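You operate a simulated robot arm through the tools that you are given. There is no shell and no other tool. Be economical: measure what you need, move in short steps, check, and stop when the job is done.

The job below is to be done with a simulated robot arm. You get a single attempt, and the scene is never put back.

## Task
Press dots into the thick silver disc on the dark base plate.
Fine: stand it on the ring, run the slider marked dots over it, push its cap down, run the slider back; leave the disc there; the other slider and discs stay.
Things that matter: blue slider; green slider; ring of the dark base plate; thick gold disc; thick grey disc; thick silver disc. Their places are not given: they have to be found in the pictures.

The check looks at the end state, three seconds after you hand in, the way a careful person would. Anything else that was tipped, shoved, dropped, spilled or broken makes it a failure. Lids that push on must go on centred and level and be pressed home; caps that screw on are set level and turned clockwise until they are tight.

## Robot
A 7-joint arm with a two-finger parallel gripper, fixed in place. Base frame: the origin is at the foot of the arm, x ahead of it, y to its left, z up; the work surface is at about z = 885. Lengths are in mm, angles in rad, forces in N, time in s.
With the tool pointing down near the work surface it reaches from about 240 to 680 mm from the base axis. Its first joint turns from -1.152 to 1.152 rad. Payload 2.4 kg.
The TCP is the grasp point between the finger pads, 30 mm short of the fingertips. In the tool frame z runs along the fingers and y along their closing line. The gripper opens to 94 mm. The fingers are 28 mm wide and 10 mm thick; the gripper's body (50 by 96 mm) begins 55 mm behind the TCP.
Orientation is told as [roll, pitch, yaw] about the base's x, y, z axes, in that order, counted from this pose: with the fingers straight down and closing along the base's y, the tool's x points along the base's -x, its y along +y and its z along -z.

## Interface
- The arm moves only by the tool step_arm. Its arguments are lists of equal length, an entry for each row: "offset": the shift along the base's x, y, z in units of 40 mm (1.0 is 40 mm), a list of three; "rot": the turn, a rotation vector about the base's x, y, z in units of 8 degrees (1.0 is 8 degrees), a list of three; "fingers": the opening, from 0 (shut) to 1 (fully open). In form: {"offset": [[dx, dy, dz], ...], "rot": [[rx, ry, rz], ...], "fingers": [fingers, ...]}. A call has 1 to 20 rows; each row shifts and turns the commanded pose from where the row before left it. A call with a number of a shift or a turn outside -1 to 1 is refused whole. Each row takes 0.2 s and may step no farther than 50 mm and 0.15 rad from the row before; otherwise, or with a gripper value out of range, the whole call is refused. A pose out of reach is approached as far as the arm can. The call stops where the force on the tool passes 70 N (or 10 N more than at its start, if that is more) or the arm is blocked; 0.2 s more then pass. The fingers move at their own pace (about 153 mm/s each) and stop on an object; they squeeze with about 24 N. The grip force told is the motor's: it shows also when the fingers shut on nothing. Time passes only in rows, and 0.2 s behind the last, so rows that do not move let the fingers close. It gives the time, the measured TCP pose, the force on the tool (base axes), the opening and the grip force at its end, in the units of the frame above (readings bear some noise), with the torque about the TCP (base axes, N m) and any sound that the robot's microphone picked up, and new pictures: "views" is both (left out), scene, wrist or none.
- Cameras (640 x 400 px; columns grow to the right, rows downward): "scene" is fixed at [40.3, 470, 1451.4]; the picture's right is [-0.76, -0.64, 0.00], its down [-0.32, 0.38, -0.87] and it looks along [0.56, -0.67, -0.49] (base axes); focal length 330 px, centre (320, 200). "wrist" rides on the gripper at [76, 14, -103] in the tool frame; the picture's right is [-0.18, 0.98, 0.00], its down [-0.75, -0.14, -0.64] and it looks along [-0.63, -0.12, 0.77] (tool axes); focal length 243 px, centre (320, 200).
- measure_at(camera, pixels): there is no depth. For up to 12 entries [column, row, z] of the newest picture of that camera ("zoom" is the newest enlarged one), the place [x, y] in the base frame at which the ray of that pixel passes the height z, good to about 2 mm. It takes no simulated time.
- zoom(camera, box): a new picture of the part [left, top, right, bottom] of that camera's present view, enlarged. It takes no simulated time.
- sign_off(): hands the job in; it is judged then, once.

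Keep the steps short. Do not move on a guess: measure, check each grasp and each placing, and mend mistakes. In all there are 80 turns and 200 pictures (those below and enlarged ones count). Leave the gripper open and the arm clear of the work at the hand-in unless told otherwise, and finish with a single line.

The tools are called after "Request:" as a command line: name --argument value ..., lists and objects as JSON in quotes. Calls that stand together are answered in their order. step_arm: Moves the arm, as the interface text tells. Its arguments: {"type":"object","properties":{"offset":{"type":"array","items":{"type":"array","items":{"type":"number"}}},"rot":{"type":"array","items":{"type":"array","items":{"type":"number"}}},"fingers":{"type":"array","items":{"type":"number"}},"views":{"type":"string","enum":["both","scene","wrist","none"]}},"required":["offset","rot","fingers"]} The other tools are called the same way: measure_at (camera, pixels) gives the place at which the rays of pixels pass given heights; zoom (camera, box) takes an enlarged picture of a part of a camera's view; sign_off () hands the job in.

At the start:

```text
t: 0.0
eef_pos: [449.6, -56.6, 1210.1]
ee_rot: [0.0, 0.001, 0.001]
force: [-0.3, 0.4, 0.7]
torque: [0.03, -0.03, 0.04]
width: 94.1
grip_force: 0.1
```

scene: 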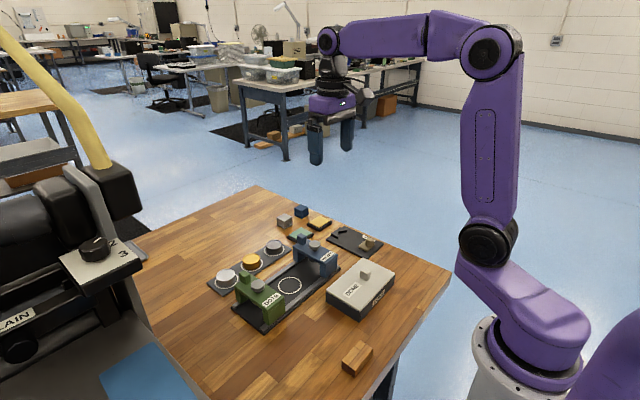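
wrist: 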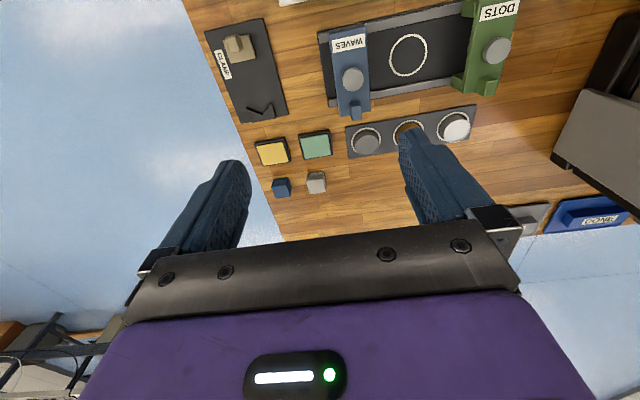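

I see the base plate with a green slider (DOTS) and a blue slider (WAVES), and three discs in a rack. I zoom in for detail.

Request:
zoom --camera "scene" --box '[200, 190, 360, 340]'

Request:
zoom --camera "wrist" --box '[300, 0, 540, 180]'

```text
2.67 times, centred on (280, 265) of scene
```

zoom: 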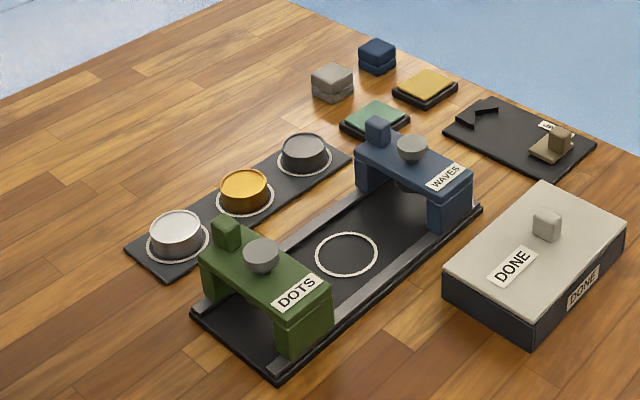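

```text
2.22 times, centred on (420, 90) of wrist
```

zoom: 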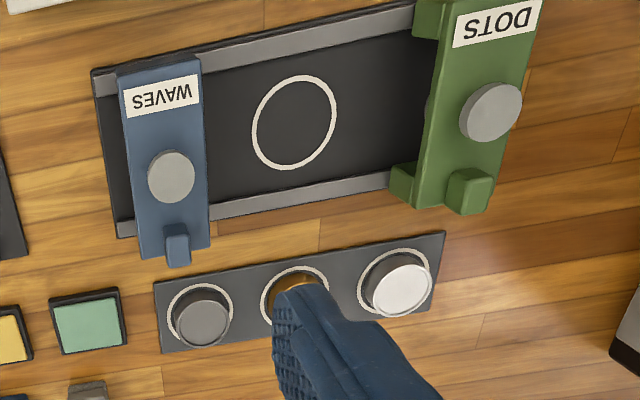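

I measure the silver disc, the ring, and the slider parts at several heights in both cameras.

Request:
measure_at --camera "zoom" --pixels '[[400, 290, 905], [400, 290, 915], [395, 284, 889], [294, 122, 890], [294, 122, 895], [492, 112, 960], [468, 190, 950], [172, 177, 960], [125, 238, 890], [95, 72, 890], [202, 315, 910], [444, 232, 890]]'

Request:
measure_at --camera "scene" --pixels '[[225.6, 272.4, 905], [225.6, 272.4, 915], [226.4, 280, 889], [289.8, 285.3, 890], [289.8, 285.3, 895], [258, 285, 960], [245, 275, 950], [314.5, 244, 960], [252, 330, 888], [206, 280, 888], [380, 276, 888], [257.5, 187, 885]]'

```text
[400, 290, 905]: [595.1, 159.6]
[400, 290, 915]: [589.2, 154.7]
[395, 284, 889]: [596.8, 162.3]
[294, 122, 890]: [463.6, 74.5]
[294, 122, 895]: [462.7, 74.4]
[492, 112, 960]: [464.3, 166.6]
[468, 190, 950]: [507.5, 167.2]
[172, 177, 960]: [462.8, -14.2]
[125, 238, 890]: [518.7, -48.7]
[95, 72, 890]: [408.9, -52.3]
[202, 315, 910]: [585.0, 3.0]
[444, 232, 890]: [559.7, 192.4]
```

```text
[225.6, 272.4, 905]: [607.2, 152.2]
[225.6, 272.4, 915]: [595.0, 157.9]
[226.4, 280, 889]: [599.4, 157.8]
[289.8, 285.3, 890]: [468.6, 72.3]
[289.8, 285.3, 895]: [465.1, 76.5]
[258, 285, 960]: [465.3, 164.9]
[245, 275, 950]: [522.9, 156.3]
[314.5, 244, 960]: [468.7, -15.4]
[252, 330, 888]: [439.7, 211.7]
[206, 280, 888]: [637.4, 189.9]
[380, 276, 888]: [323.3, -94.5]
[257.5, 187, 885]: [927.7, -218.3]
```

Estimates: silver disc ≈ (594,158), ring ≈ (464,74.5), green slider cap ≈ (464,166). The sliders run along y. I move above the silver disc at a safe height and set the fingers about 66 mm apart.

Request:
step_arm --offset '[[0.45, 0.67, -0.47], [0.45, 0.67, -0.47], [0.45, 0.67, -0.47], [0.45, 0.67, -0.47], [0.45, 0.67, -0.47], [0.45, 0.67, -0.47], [0.45, 0.67, -0.47], [0.45, 0.67, -0.47], [0, 0, 0]]' --rot '[[0, 0, 0], [0, 0, 0], [0, 0, 0], [0, 0, 0], [0, 0, 0], [0, 0, 0], [0, 0, 0], [0, 0, 0], [0, 0, 0]]' --fingers '[0.7, 0.7, 0.7, 0.7, 0.7, 0.7, 0.7, 0.7, 0.7]'

```text
t: 2.0
eef_pos: [593.4, 157.2, 1059.6]
ee_rot: [0.0, -0.002, 0.001]
force: [-0.2, 0.1, -0.1]
torque: [-0.01, -0.01, 0.04]
width: 65.7
grip_force: 0.1
```

scene: 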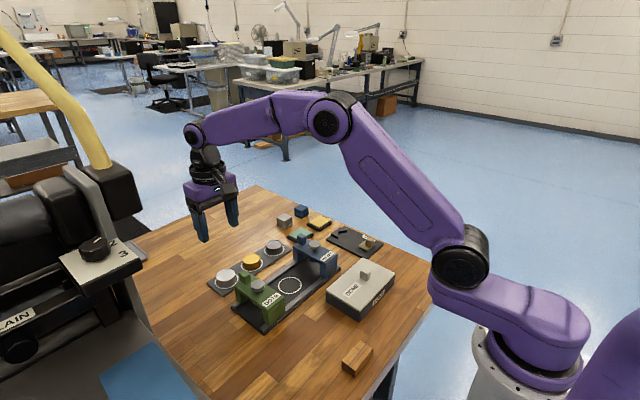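
wrist: 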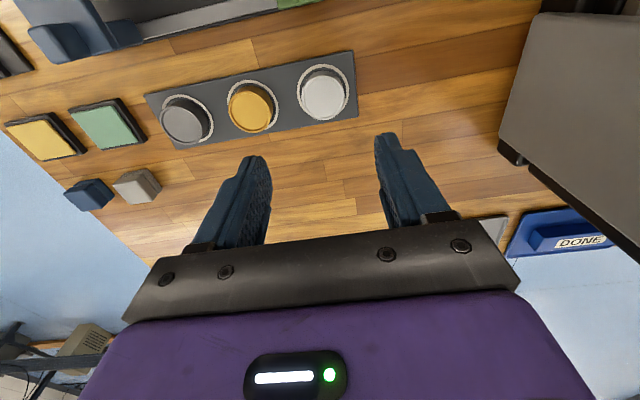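

The silver disc is at wrist (324,95). I zoom there to measure.

Request:
zoom --camera "wrist" --box '[220, 40, 380, 140]'

Request:
zoom --camera "scene" --box '[200, 240, 280, 300]'

```text
4.00 times, centred on (300, 90) of wrist
```

zoom: 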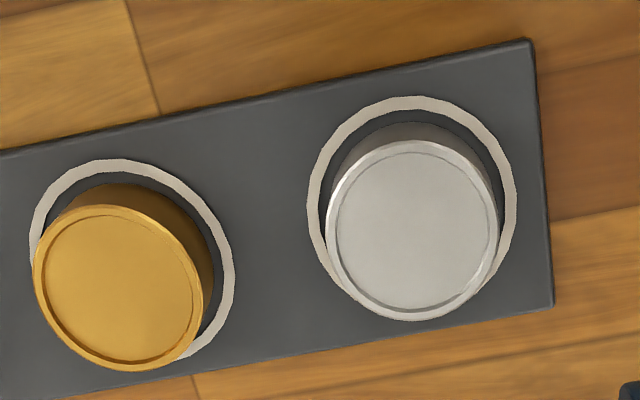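

```text
6.67 times, centred on (240, 270) of scene
```

zoom: 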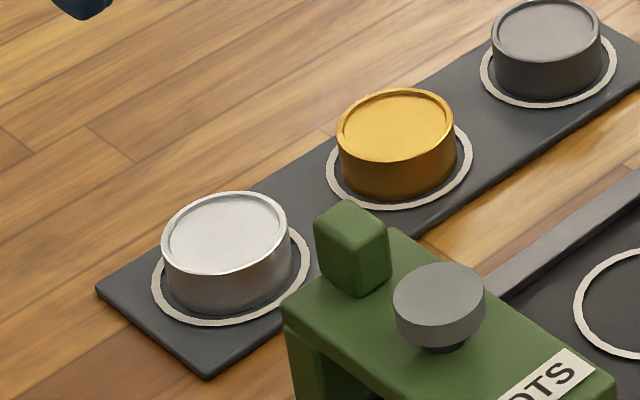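

Request:
measure_at --camera "wrist" --pixels '[[323.2, 97.5, 905], [323.2, 97.5, 910], [323.2, 97.5, 915], [301.5, 97.5, 910], [344.7, 96, 910], [322.8, 91.7, 888], [323, 75, 910], [323, 120, 910]]'

Request:
measure_at --camera "scene" --pixels '[[225.6, 275.1, 905], [225.6, 275.1, 910], [225.6, 275.1, 915], [226.6, 281.3, 888]]'

```text
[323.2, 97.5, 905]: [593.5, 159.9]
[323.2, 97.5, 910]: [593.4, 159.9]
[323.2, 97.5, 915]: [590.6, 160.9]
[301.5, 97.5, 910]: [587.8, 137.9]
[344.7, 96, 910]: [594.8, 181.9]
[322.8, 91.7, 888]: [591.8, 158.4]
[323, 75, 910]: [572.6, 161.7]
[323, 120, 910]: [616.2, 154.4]
```

```text
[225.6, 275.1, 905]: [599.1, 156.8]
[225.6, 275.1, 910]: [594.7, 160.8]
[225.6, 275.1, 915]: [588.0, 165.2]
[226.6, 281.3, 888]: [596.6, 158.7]
```

Both cameras agree: disc centre (593,159.5), top ≈ 910, diameter ≈ 44. I go down to TCP z≈925, leaving clearance.

Request:
step_arm --offset '[[0, 0.055, -0.7], [0, 0, -0.7], [0, 0, -0.7], [0, 0, -0.6], [0, 0, -0.4], [0, 0, -0.26], [0, 0, 0]]' --rot '[[0, 0, 0], [0, 0, 0], [0, 0, 0], [0, 0, 0], [0, 0, 0], [0, 0, 0], [0, 0, 0]]' --fingers '[0.7, 0.7, 0.7, 0.7, 0.7, 0.7, 0.7]'

```text
t: 3.6
eef_pos: [592.8, 159.3, 926.5]
ee_rot: [-0.001, 0.001, 0.0]
force: [0.4, -0.7, -0.6]
torque: [0.02, 0.02, 0.02]
width: 65.8
grip_force: 0.0
```

scene: 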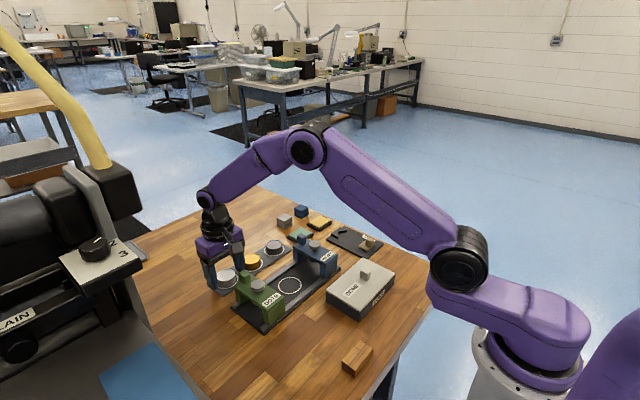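
wrist: 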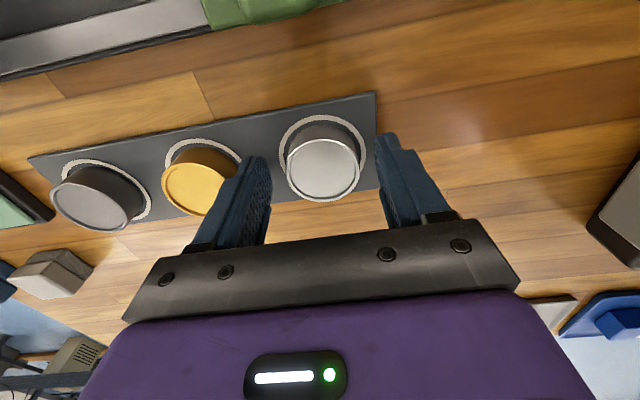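

The disc sits between the fingers at (322,168). I check its position again before closing.

Request:
measure_at --camera "wrist" --pixels '[[322, 168, 910], [288, 170, 910], [357, 166, 910]]'

Request:
zoom --camera "scene" --box '[180, 230, 280, 310]'

```text
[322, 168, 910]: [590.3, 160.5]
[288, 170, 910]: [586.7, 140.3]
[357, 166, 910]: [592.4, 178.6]
```

```text
5.00 times, centred on (230, 270) of scene
```

zoom: 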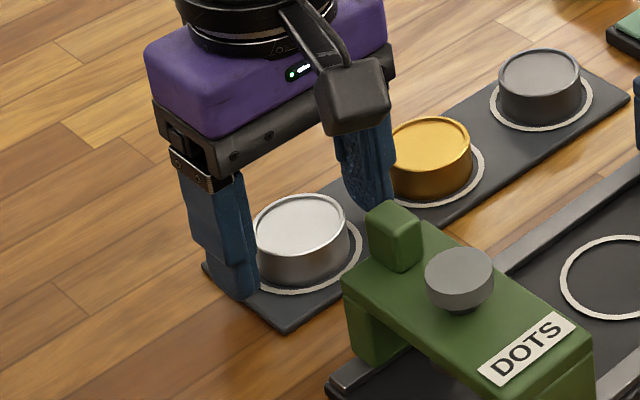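

Well aligned. I close the fingers on the disc.

Request:
step_arm --offset '[[-0.02, 0.01, 0], [0, 0, 0], [0, 0, 0], [0, 0, 0]]' --rot '[[0, 0, 0], [0, 0, 0], [0, 0, 0], [0, 0, 0]]' --fingers '[0.7, 0.3, 0.3, 0.3]' --views "wrist"

```text
t: 4.6
eef_pos: [592.2, 159.5, 925.7]
ee_rot: [0.0, -0.002, 0.001]
force: [0.2, -0.1, -0.2]
torque: [0.0, 0.0, 0.0]
width: 42.7
grip_force: 23.8
```

wrist: 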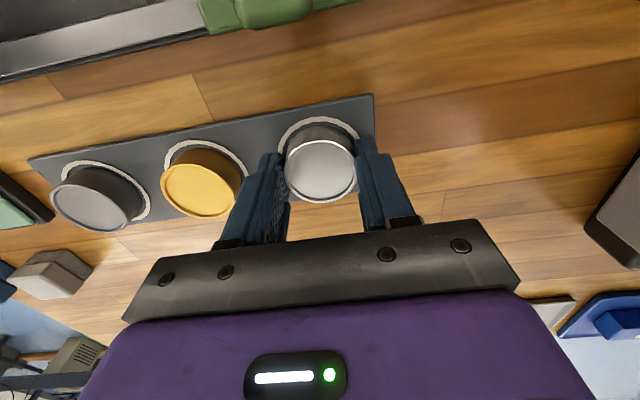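

Gripped at 42.7 mm. I lift and carry the disc over the ring at height, then re-measure the ring.

Request:
step_arm --offset '[[0, 0, 0.4], [0, 0, 0.8], [0, 0, 0.8], [0, 0, 0.8], [-0.64, -0.425, 0], [-0.64, -0.425, 0], [-0.64, -0.425, 0], [-0.64, -0.425, 0], [-0.64, -0.425, 0], [0, 0, 0]]' --rot '[[0, 0, 0], [0, 0, 0], [0, 0, 0], [0, 0, 0], [0, 0, 0], [0, 0, 0], [0, 0, 0], [0, 0, 0], [0, 0, 0], [0, 0, 0]]' --fingers '[0.3, 0.3, 0.3, 0.3, 0.3, 0.3, 0.3, 0.3, 0.3, 0.3]'

Request:
zoom --camera "scene" --box '[220, 210, 360, 340]'

Request:
zoom --camera "wrist" --box '[160, 20, 480, 220]'

```text
t: 6.8
eef_pos: [462.9, 73.7, 1036.1]
ee_rot: [0.0, 0.001, 0.001]
force: [0.1, 0.4, -0.3]
torque: [0.01, 0.0, 0.04]
width: 28.2
grip_force: 0.0
```

scene: 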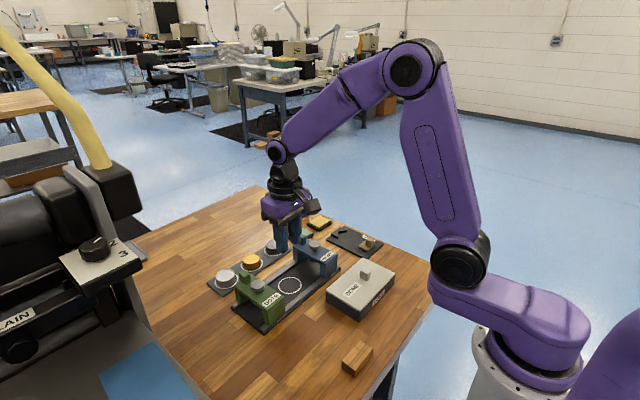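
wrist: 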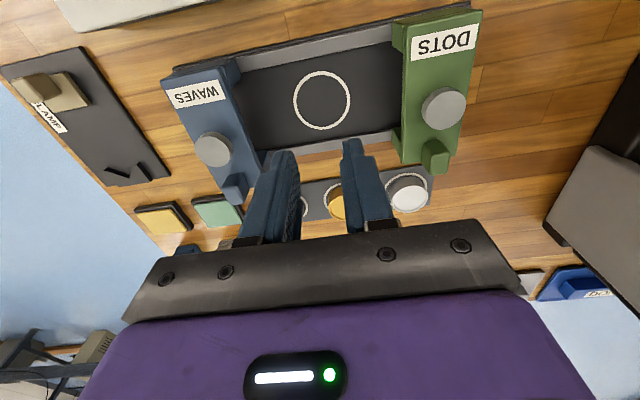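

```text
3.08 times, centred on (290, 275) of scene
```

zoom: 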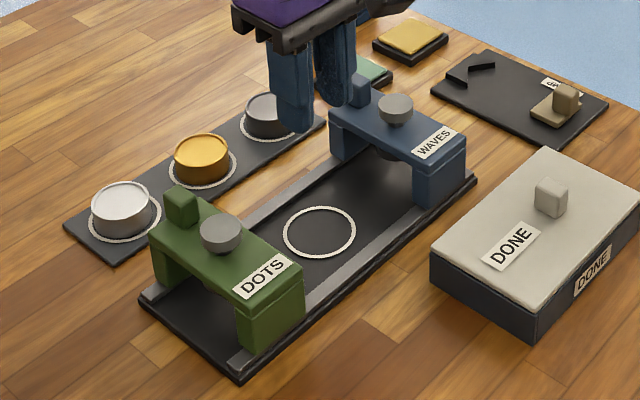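

```text
2.00 times, centred on (320, 120) of wrist
```

zoom: 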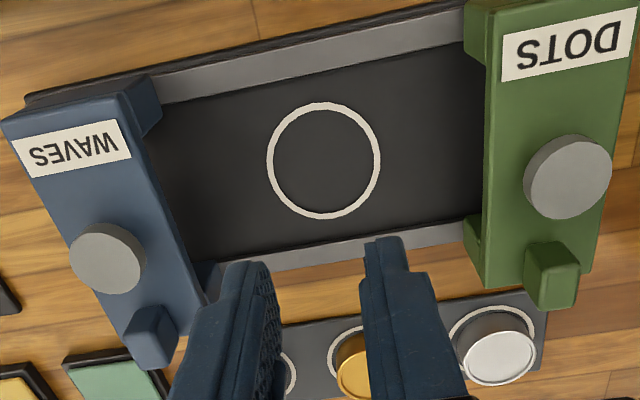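

The disc slipped: width reads 28 and the disc is still in the rack. While here, I measure the ring, the disc and the slider parts again.

Request:
measure_at --camera "wrist" --pixels '[[322, 100.2, 888], [322, 100.2, 891], [293, 100, 890], [350, 100, 890], [322, 71.5, 890], [322, 129, 890], [444, 108, 960], [436, 156, 955], [436, 156, 965]]'

Request:
measure_at --camera "scene" --pixels '[[289.8, 285.6, 888], [289.8, 285.6, 891], [289.8, 285.6, 894]]'

Request:
zoom --camera "scene" --box '[200, 240, 280, 300]'

```text
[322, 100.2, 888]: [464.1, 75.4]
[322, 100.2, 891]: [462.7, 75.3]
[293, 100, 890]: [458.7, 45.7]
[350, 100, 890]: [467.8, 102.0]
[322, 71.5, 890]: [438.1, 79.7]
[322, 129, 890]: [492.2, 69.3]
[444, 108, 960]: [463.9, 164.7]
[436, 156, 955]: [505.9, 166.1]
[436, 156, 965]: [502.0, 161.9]
```

```text
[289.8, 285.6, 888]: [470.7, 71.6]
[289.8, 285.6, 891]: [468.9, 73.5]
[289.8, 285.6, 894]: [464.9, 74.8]
```

```text
6.67 times, centred on (240, 270) of scene
```

zoom: 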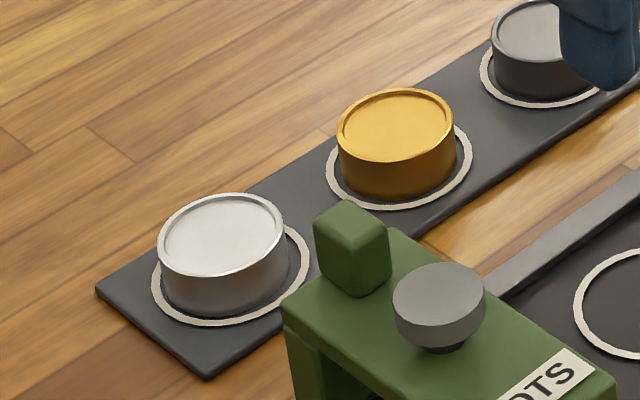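

The disc stayed nearly in place (moved ~1 mm). I go back above it, then re-measure before gripping lower and harder.

Request:
step_arm --offset '[[0.66, 0.43, 0], [0.66, 0.43, 0], [0.66, 0.43, 0], [0.66, 0.43, 0], [0.66, 0.43, 0], [0, 0, -0.8], [0, 0, -0.8], [0, 0, -0.3], [0, 0, 0]]' --rot '[[0, 0, 0], [0, 0, 0], [0, 0, 0], [0, 0, 0], [0, 0, 0], [0, 0, 0], [0, 0, 0], [0, 0, 0], [0, 0, 0]]' --fingers '[0.7, 0.7, 0.7, 0.7, 0.7, 0.7, 0.7, 0.7, 0.7]' --views "none"

Request:
zoom --camera "wrist" --box '[240, 80, 400, 180]'

Request:
zoom --camera "scene" --box '[190, 240, 270, 300]'

```text
t: 8.8
eef_pos: [598.9, 160.9, 961.7]
ee_rot: [-0.002, -0.001, 0.001]
force: [0.0, 0.6, 0.1]
torque: [-0.02, -0.02, -0.01]
width: 65.8
grip_force: 0.1
```

```text
4.00 times, centred on (320, 130) of wrist
```

zoom: 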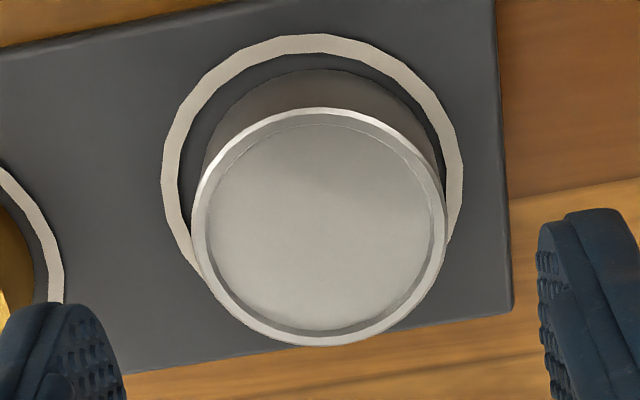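

```text
6.67 times, centred on (230, 270) of scene
```

zoom: 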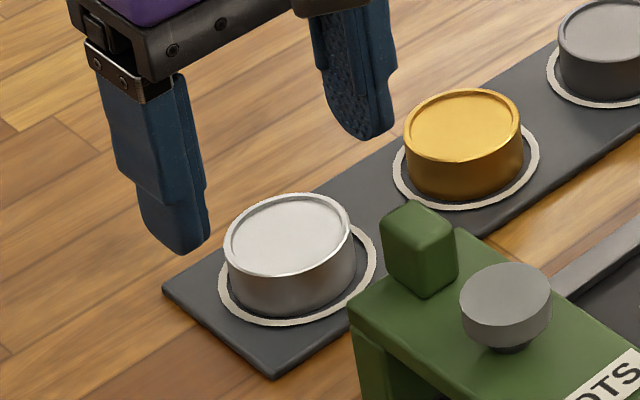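

Request:
measure_at --camera "wrist" --pixels '[[320, 137, 905], [320, 137, 908], [320, 137, 911], [289, 134, 908], [351, 134, 908], [320, 107, 908], [320, 166, 908]]'

Request:
measure_at --camera "scene" --pixels '[[225.1, 275.3, 905], [225.1, 275.3, 908], [225.1, 275.3, 911]]'

```text
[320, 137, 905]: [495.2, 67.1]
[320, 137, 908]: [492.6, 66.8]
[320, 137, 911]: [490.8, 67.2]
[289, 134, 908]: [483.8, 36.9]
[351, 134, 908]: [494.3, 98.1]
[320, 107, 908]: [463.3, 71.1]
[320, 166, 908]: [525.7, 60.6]
```

```text
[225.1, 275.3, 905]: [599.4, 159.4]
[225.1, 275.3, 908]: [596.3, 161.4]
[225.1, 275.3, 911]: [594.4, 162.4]
```

The wrist measure used the older picture, so I zoom again on the wrist and measure there.

Request:
zoom --camera "wrist" --box '[240, 80, 400, 180]'

Request:
measure_at --camera "zoom" --pixels '[[320, 227, 905], [320, 227, 908], [320, 227, 911], [192, 227, 908], [446, 227, 908], [320, 108, 908], [320, 346, 908], [312, 155, 889]]'

```text
4.00 times, centred on (320, 130) of wrist
```

zoom: 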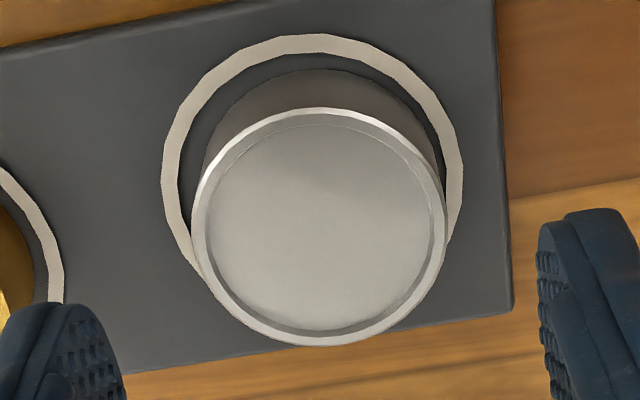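

```text
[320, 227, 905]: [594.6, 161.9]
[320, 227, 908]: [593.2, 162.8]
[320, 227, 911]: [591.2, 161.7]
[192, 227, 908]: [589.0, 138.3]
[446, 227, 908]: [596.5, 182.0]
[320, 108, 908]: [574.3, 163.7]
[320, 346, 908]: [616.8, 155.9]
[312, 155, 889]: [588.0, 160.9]
```

Disc centre ≈ (594.5,161). I shift 4 mm toward -x, go lower (TCP ≈ 922), close fully, and lift slowly by only 12 mm first.

Request:
step_arm --offset '[[-0.11, 0, -0.4], [0, 0, -0.4], [0, 0, -0.18], [0, 0, 0], [0, 0, 0], [0, 0, 0], [0, 0, 0], [0, 0, 0]]' --rot '[[0, 0, 0], [0, 0, 0], [0, 0, 0], [0, 0, 0], [0, 0, 0], [0, 0, 0], [0, 0, 0], [0, 0, 0]]' --fingers '[0.7, 0.7, 0.7, 0.7, 0, 0, 0, 0]' --views "none"

Request:
step_arm --offset '[[0, 0, 0.1], [0, 0, 0.1], [0, 0, 0.1], [0, 0, 0]]' --rot '[[0, 0, 0], [0, 0, 0], [0, 0, 0], [0, 0, 0]]' --fingers '[0, 0, 0, 0]'

Request:
zoom --camera "scene" --box '[190, 240, 270, 300]'

```text
t: 10.6
eef_pos: [592.6, 161.1, 922.7]
ee_rot: [0.0, 0.0, 0.001]
force: [0.0, 0.0, 0.5]
torque: [0.02, -0.01, 0.02]
width: 42.7
grip_force: 24.8
```

```text
t: 11.6
eef_pos: [590.7, 161.6, 934.6]
ee_rot: [0.0, 0.001, -0.001]
force: [0.3, -0.8, -1.0]
torque: [0.0, 0.05, 0.0]
width: 42.7
grip_force: 24.0
```

scene: 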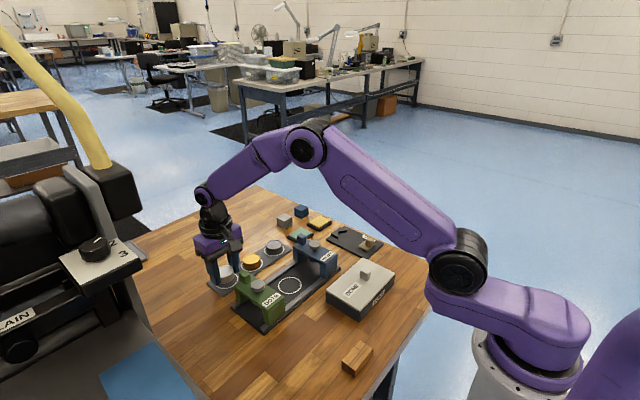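
wrist: 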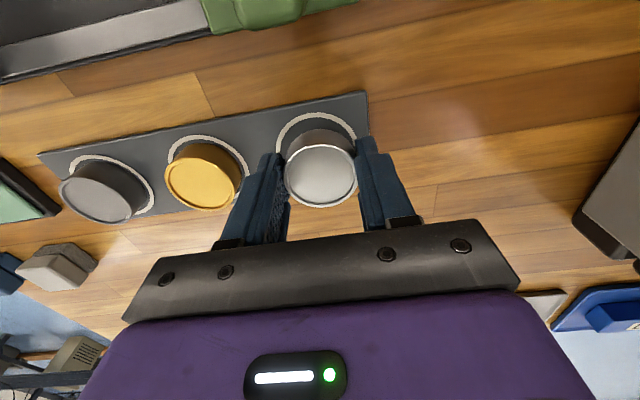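

```text
6.67 times, centred on (230, 270) of scene
```

zoom: 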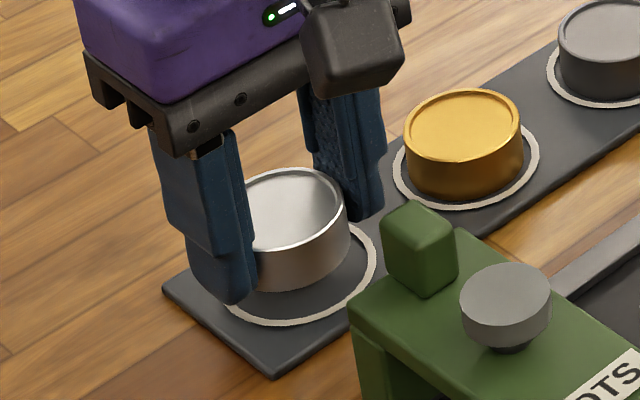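

Lifted, and the grip holds (42.7). I go on lifting gently to ~1010.

Request:
step_arm --offset '[[0, 0, 0.2], [0, 0, 0.3], [0, 0, 0.4], [0, 0, 0.4], [0, 0, 0.4], [0, 0, 0.3], [0, 0, 0.2], [0, 0, 0]]' --rot '[[0, 0, 0], [0, 0, 0], [0, 0, 0], [0, 0, 0], [0, 0, 0], [0, 0, 0], [0, 0, 0], [0, 0, 0]]' --fingers '[0, 0, 0, 0, 0, 0, 0, 0]'

```text
t: 13.4
eef_pos: [591.1, 163.0, 1022.1]
ee_rot: [0.001, -0.001, 0.0]
force: [0.3, 0.5, -1.4]
torque: [0.0, -0.02, -0.02]
width: 42.9
grip_force: 23.0
```

scene: 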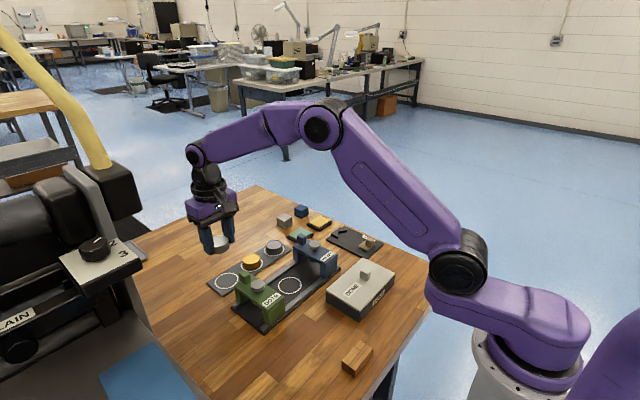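
wrist: 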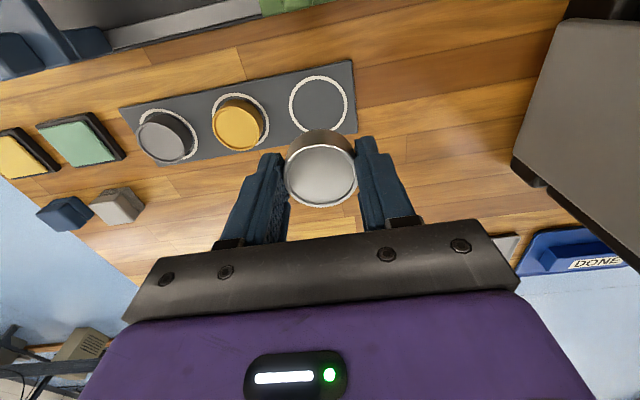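

Held. I measure the disc's offset from the TCP (top now at about 1008).

Request:
measure_at --camera "wrist" --pixels '[[320.5, 174, 1008], [320.5, 174, 1006], [285, 174, 1008], [356, 172, 1008], [320, 140, 1008], [320, 207, 1008]]'

Request:
zoom --camera "wrist" --box '[260, 110, 380, 220]'

```text
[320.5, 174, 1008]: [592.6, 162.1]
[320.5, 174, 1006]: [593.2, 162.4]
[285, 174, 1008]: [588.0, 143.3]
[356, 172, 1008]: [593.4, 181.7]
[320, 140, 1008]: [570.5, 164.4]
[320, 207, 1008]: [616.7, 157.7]
```

```text
3.64 times, centred on (320, 165) of wrist
```

zoom: 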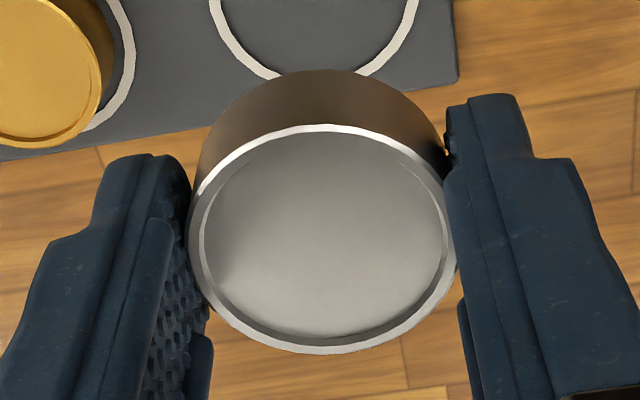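

Disc ≈ TCP + (1.5,-0.5). I carry it gently to the ring: TCP target (462.5, 75.5).

Request:
step_arm --offset '[[-0.2, -0.14, 0], [-0.35, -0.24, 0], [-0.45, -0.305, 0], [-0.45, -0.305, 0], [-0.45, -0.305, 0], [-0.45, -0.305, 0], [-0.45, -0.305, 0], [-0.28, -0.19, 0], [-0.135, -0.095, 0], [0, 0, 0]]' --rot '[[0, 0, 0], [0, 0, 0], [0, 0, 0], [0, 0, 0], [0, 0, 0], [0, 0, 0], [0, 0, 0], [0, 0, 0], [0, 0, 0], [0, 0, 0]]' --fingers '[0, 0, 0, 0, 0, 0, 0, 0, 0, 0]'

```text
t: 15.6
eef_pos: [462.5, 72.4, 1021.6]
ee_rot: [0.002, 0.0, 0.0]
force: [0.0, 0.0, -0.8]
torque: [0.0, -0.03, 0.02]
width: 42.7
grip_force: 24.1
```

scene: 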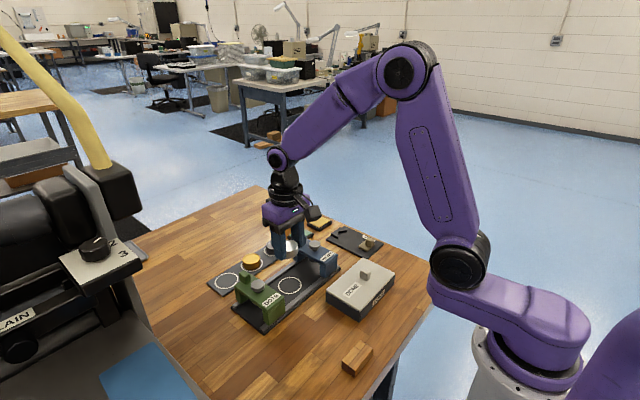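
wrist: 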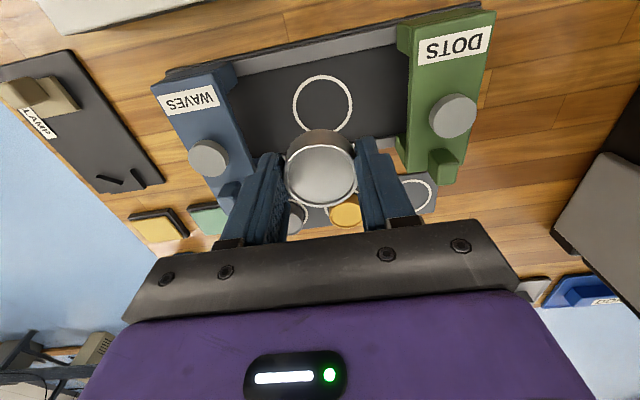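

I measure the ring once more from here (wrist (322,103)).

Request:
measure_at --camera "wrist" --pixels '[[322.5, 103.5, 890], [322.5, 103.5, 893], [292, 105, 890], [353, 103, 890]]'

Request:
zoom --camera "wrist" --box '[260, 60, 380, 135]'

```text
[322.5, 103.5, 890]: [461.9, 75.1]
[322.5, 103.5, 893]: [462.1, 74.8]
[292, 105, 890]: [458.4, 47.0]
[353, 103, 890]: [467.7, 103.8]
```

```text
5.33 times, centred on (320, 98) of wrist
```

zoom: 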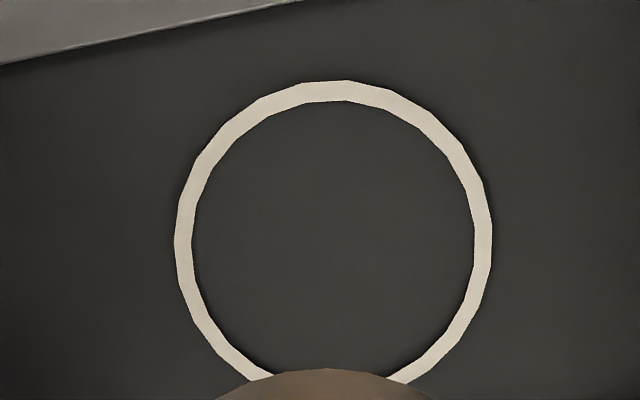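

Ring centre ≈ (463,75), inner diameter ≈ 50. I correct y by +3 mm and go down to ~935.

Request:
step_arm --offset '[[0, 0.075, -0.3], [0, 0, -0.5], [0, 0, -0.5], [0, 0, -0.5], [0, 0, -0.25], [0, 0, -0.1], [0, 0, 0]]' --rot '[[0, 0, 0], [0, 0, 0], [0, 0, 0], [0, 0, 0], [0, 0, 0], [0, 0, 0], [0, 0, 0]]' --fingers '[0, 0, 0, 0, 0, 0, 0]'

Request:
zoom --camera "scene" --box '[240, 220, 350, 320]'

Request:
zoom --camera "wrist" --box '[260, 110, 380, 220]'

```text
t: 17.2
eef_pos: [462.1, 78.1, 936.7]
ee_rot: [0.0, -0.001, -0.001]
force: [0.0, 0.4, -0.2]
torque: [-0.02, 0.02, 0.02]
width: 42.9
grip_force: 23.9
```

scene: 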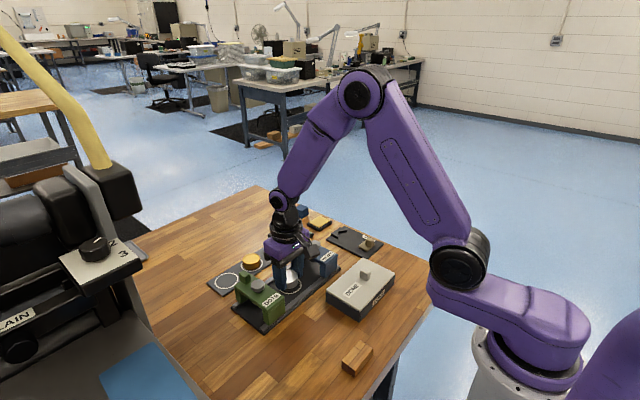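
wrist: 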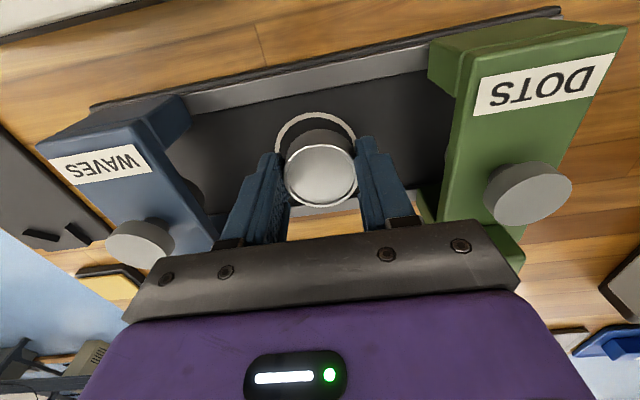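

```text
4.00 times, centred on (295, 270) of scene
```

zoom: 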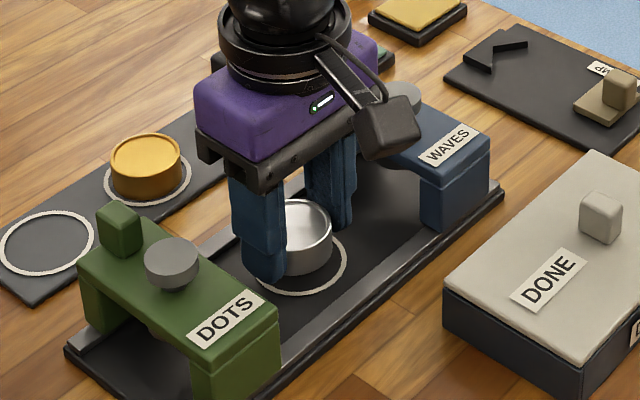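

```text
3.64 times, centred on (320, 165) of wrist
```

zoom: 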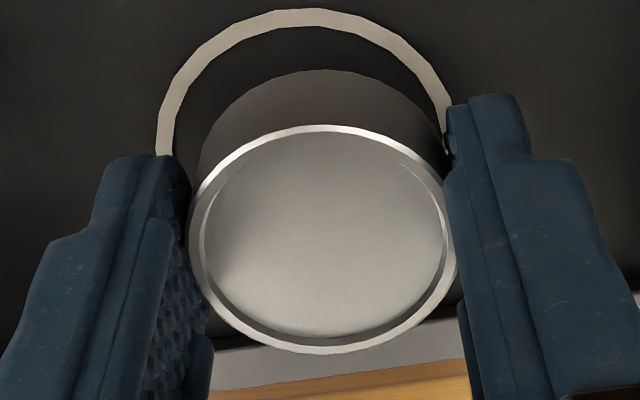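

I fit the ring's visible arc from this zoom.

Request:
measure_at --camera "zoom" --pixels '[[155, 155, 890], [184, 75, 890], [240, 25, 890], [305, 9, 890], [372, 25, 890], [420, 65, 890], [452, 120, 890], [322, 238, 922], [190, 238, 922], [456, 238, 922], [322, 126, 922], [322, 353, 922]]'

```text
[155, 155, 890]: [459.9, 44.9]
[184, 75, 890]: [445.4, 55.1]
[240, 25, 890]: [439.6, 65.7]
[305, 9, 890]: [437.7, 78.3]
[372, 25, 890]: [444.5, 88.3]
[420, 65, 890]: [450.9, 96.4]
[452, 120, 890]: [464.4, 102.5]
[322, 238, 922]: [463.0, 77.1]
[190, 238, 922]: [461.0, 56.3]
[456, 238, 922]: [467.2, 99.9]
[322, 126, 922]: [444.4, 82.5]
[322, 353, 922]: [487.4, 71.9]
```

The ring fit gives a centre of ≈ (465,74), and the disc is at ≈ (465,77.5). I shift -3.2 mm in y and descend in small steps.

Request:
step_arm --offset '[[0, -0.08, 0], [0, 0, -0.1], [0, 0, -0.08], [0, 0, 0]]' --rot '[[0, 0, 0], [0, 0, 0], [0, 0, 0], [0, 0, 0]]' --fingers '[0, 0, 0, 0]' --views "wrist"

Request:
zoom --camera "wrist" --box '[260, 110, 380, 220]'

Request:
measure_at --camera "zoom" --pixels '[[155, 155, 890]]'

```text
t: 18.2
eef_pos: [462.8, 73.6, 927.7]
ee_rot: [0.0, 0.0, 0.0]
force: [0.5, 0.3, 0.0]
torque: [-0.01, 0.01, 0.01]
width: 42.7
grip_force: 23.6
```

wrist: 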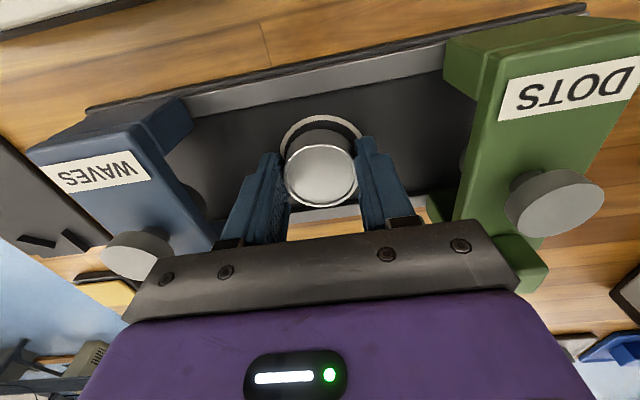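

```text
3.64 times, centred on (320, 165) of wrist
```

zoom: 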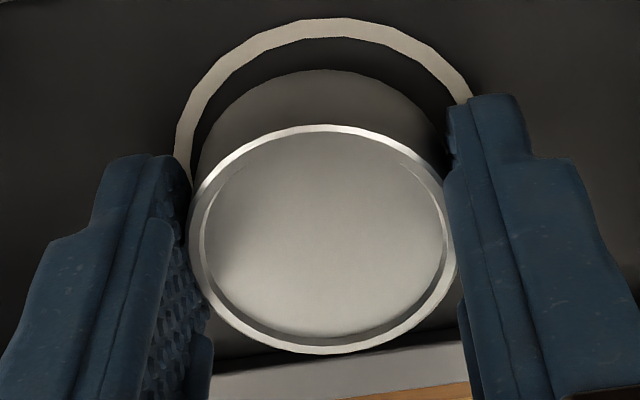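

```text
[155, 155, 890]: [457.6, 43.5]
```

Nearly centred in y. I lower slowly, watching the force.

Request:
step_arm --offset '[[0, 0, -0.05], [0, 0, -0.05], [0, 0, -0.03], [0, 0, 0]]' --rot '[[0, 0, 0], [0, 0, 0], [0, 0, 0], [0, 0, 0]]' --fingers '[0, 0, 0, 0]' --views "wrist"

Request:
zoom --camera "scene" --box '[260, 250, 320, 300]'

Request:
zoom --camera "wrist" --box '[260, 110, 380, 220]'

```text
t: 19.2
eef_pos: [462.5, 73.8, 922.9]
ee_rot: [0.0, -0.001, -0.002]
force: [-1.0, -4.2, 9.6]
torque: [-0.13, 0.03, -0.03]
width: 42.8
grip_force: 23.8
```

wrist: 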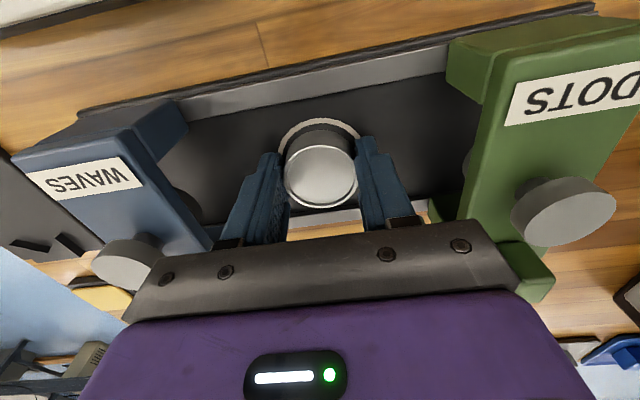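

```text
8.00 times, centred on (290, 275) of scene
```

zoom: 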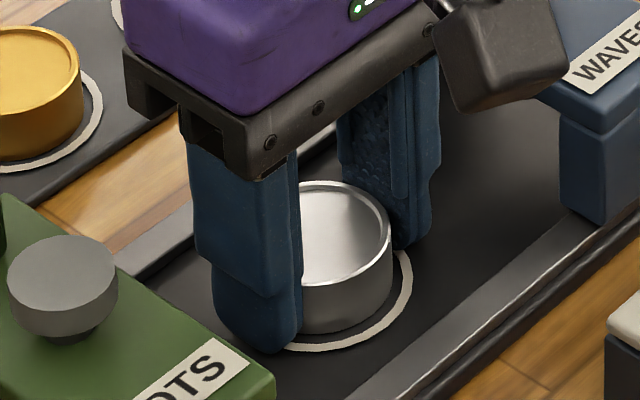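

```text
3.64 times, centred on (320, 165) of wrist
```

zoom: 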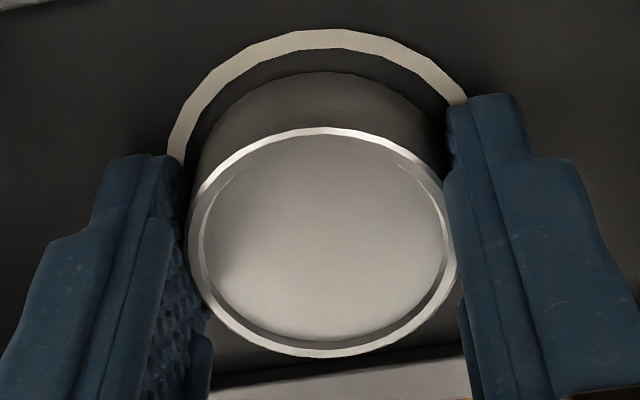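

Contact: 9.6 N upward, and the disc is centred on the ring within ~1 mm. I release and rise.

Request:
step_arm --offset '[[0, 0, 0.02], [0, 0, 0], [0, 0, 0], [0, 0, 0.2], [0, 0, 0.5], [0, 0, 0.8], [0, 0, 0.8], [0, 0, 0]]' --rot '[[0, 0, 0], [0, 0, 0], [0, 0, 0], [0, 0, 0], [0, 0, 0], [0, 0, 0], [0, 0, 0], [0, 0, 0]]' --fingers '[0, 0.65, 0.65, 0.65, 0.65, 0.65, 0.65, 0.65]'

Request:
zoom --camera "scene" --box '[220, 230, 340, 335]'

Request:
zoom --camera "wrist" --box '[160, 0, 500, 200]'

```text
t: 21.0
eef_pos: [465.3, 74.4, 1016.3]
ee_rot: [0.001, -0.001, -0.001]
force: [0.5, 0.0, -0.5]
torque: [-0.05, -0.01, -0.01]
width: 60.9
grip_force: 0.0
```

scene: 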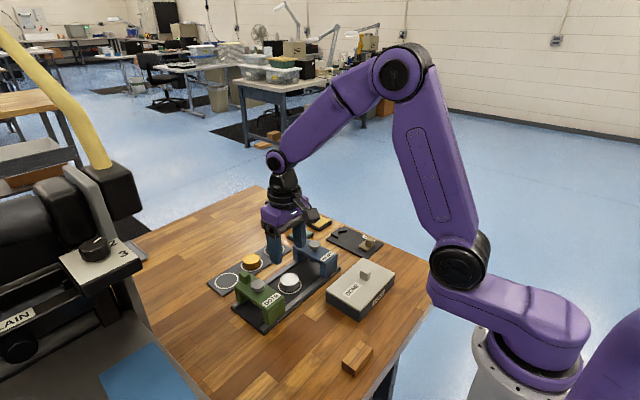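
wrist: 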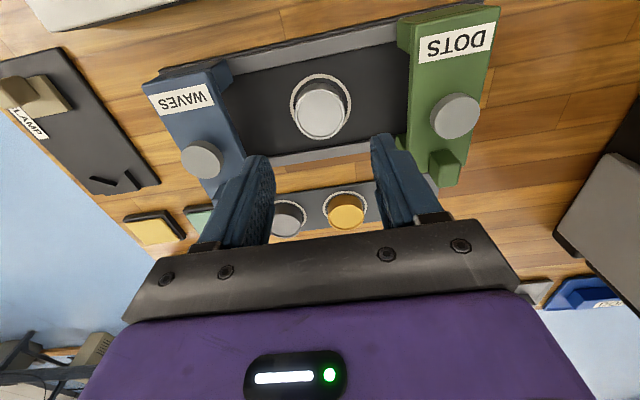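

```text
3.81 times, centred on (280, 282) of scene
```

zoom: 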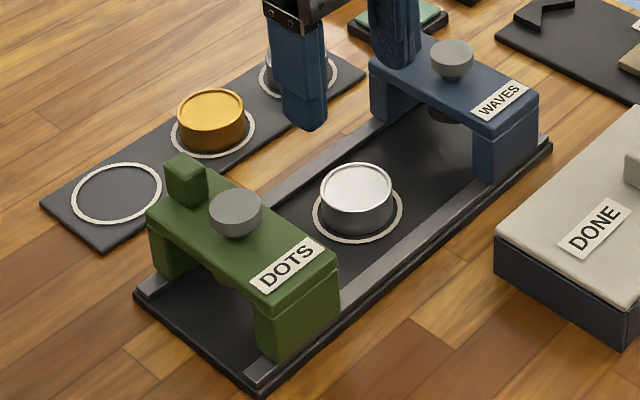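

```text
1.88 times, centred on (330, 100) of wrist
```

zoom: 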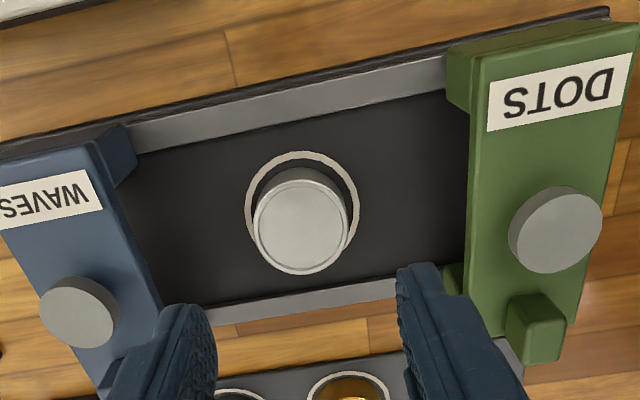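

The disc stands centred in the ring. Next I go above the green slider's handle block, at about (505,166), to measure it.

Request:
step_arm --offset '[[0, 0, 0.6], [0.26, 0.57, 0], [0.26, 0.57, 0], [0.26, 0.57, 0], [0.26, 0.57, 0], [0, 0, 0], [0, 0, 0]]' --rot '[[0, 0, 0], [0, 0, 0], [0, 0, 0], [0, 0, 0], [0, 0, 0], [0, 0, 0], [0, 0, 0]]' --fingers '[0.5, 0.5, 0.5, 0.5, 0.5, 0.5, 0.5]' --views "wrist"

Request:
zoom --camera "scene" --box '[225, 255, 305, 335]'

Request:
zoom --camera "wrist" --box '[240, 20, 400, 180]'

```text
t: 22.6
eef_pos: [506.9, 165.8, 1039.2]
ee_rot: [0.0, -0.001, 0.0]
force: [0.3, 0.5, -0.2]
torque: [0.02, 0.02, -0.05]
width: 47.4
grip_force: 0.1
```

wrist: 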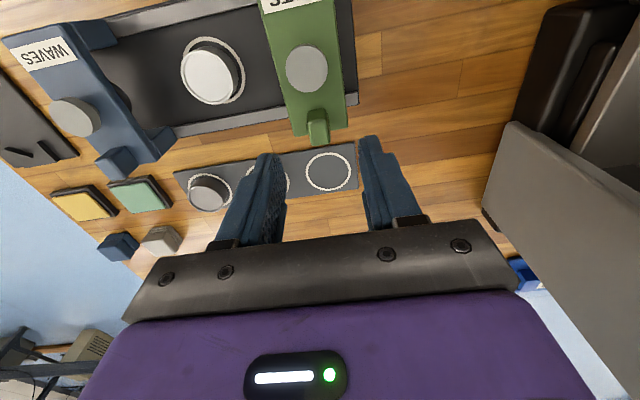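

```text
5.00 times, centred on (265, 295) of scene
```

zoom: 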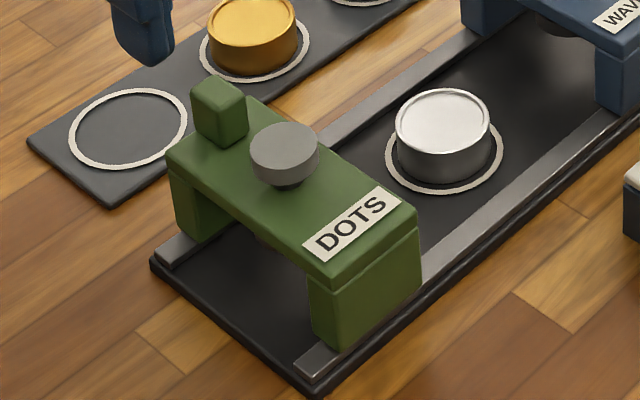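

```text
2.50 times, centred on (320, 100) of wrist
```

zoom: 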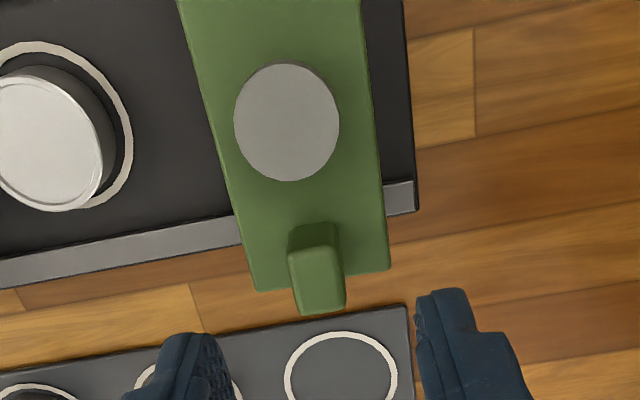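

Request:
measure_at --camera "zoom" --pixels '[[319, 282, 950], [319, 282, 960], [319, 282, 970], [289, 258, 960], [346, 305, 960], [287, 121, 950], [287, 121, 960], [254, 290, 935], [389, 269, 935], [234, 121, 955], [340, 121, 955]]'

Request:
measure_at --camera "scene" --pixels '[[244.6, 274, 950], [244.6, 274, 960], [244.6, 274, 970], [258, 284, 950], [258, 284, 960], [234.2, 287, 925], [234.2, 287, 935], [234.2, 287, 945]]'

```text
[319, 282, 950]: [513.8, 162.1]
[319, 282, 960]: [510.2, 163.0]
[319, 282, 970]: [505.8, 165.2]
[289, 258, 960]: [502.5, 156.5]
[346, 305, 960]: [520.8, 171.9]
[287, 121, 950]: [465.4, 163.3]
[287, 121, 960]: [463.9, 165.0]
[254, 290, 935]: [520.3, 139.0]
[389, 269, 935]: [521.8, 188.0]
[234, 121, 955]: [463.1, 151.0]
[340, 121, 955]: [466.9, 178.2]
```

```text
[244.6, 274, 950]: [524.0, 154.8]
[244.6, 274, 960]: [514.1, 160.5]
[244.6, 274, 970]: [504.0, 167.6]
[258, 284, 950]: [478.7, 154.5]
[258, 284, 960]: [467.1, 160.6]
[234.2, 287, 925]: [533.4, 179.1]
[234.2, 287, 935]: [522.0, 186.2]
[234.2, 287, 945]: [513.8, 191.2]
```

Handle: centre ≈ (507,165), top ≈ 967. The bridge top is ≈ 936 and the cap centre ≈ (464,165), top ≈ 962. I go down to TCP 973 around the handle.

Request:
step_arm --offset '[[0, 0, -0.5], [0, 0, -0.5], [0, 0, -0.4], [0, 0, -0.25], [0, 0, 0]]' --rot '[[0, 0, 0], [0, 0, 0], [0, 0, 0], [0, 0, 0], [0, 0, 0]]' --fingers '[0.5, 0.5, 0.5, 0.5, 0.5]' --views "wrist"

Request:
zoom --camera "scene" --box '[205, 245, 285, 315]'

```text
t: 23.8
eef_pos: [506.1, 164.4, 973.5]
ee_rot: [0.002, -0.004, 0.001]
force: [-9.3, -2.6, 39.2]
torque: [-0.51, 0.78, -0.1]
width: 46.9
grip_force: 0.1
```

wrist: 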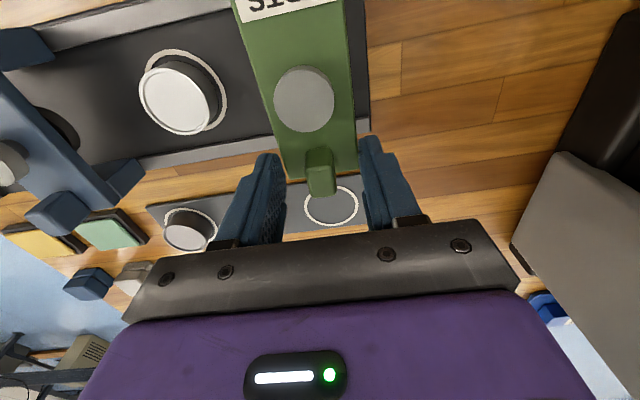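

```text
5.71 times, centred on (245, 280) of scene
```

zoom: 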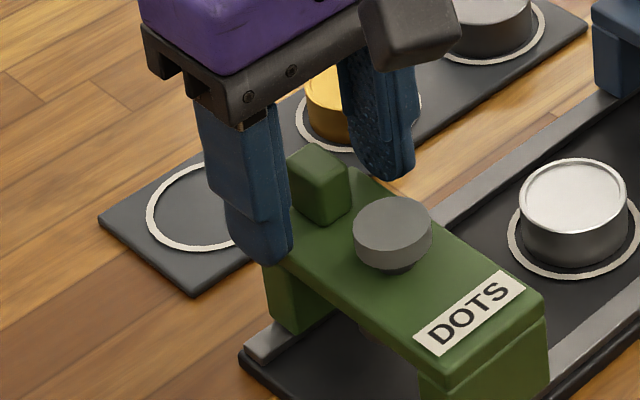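

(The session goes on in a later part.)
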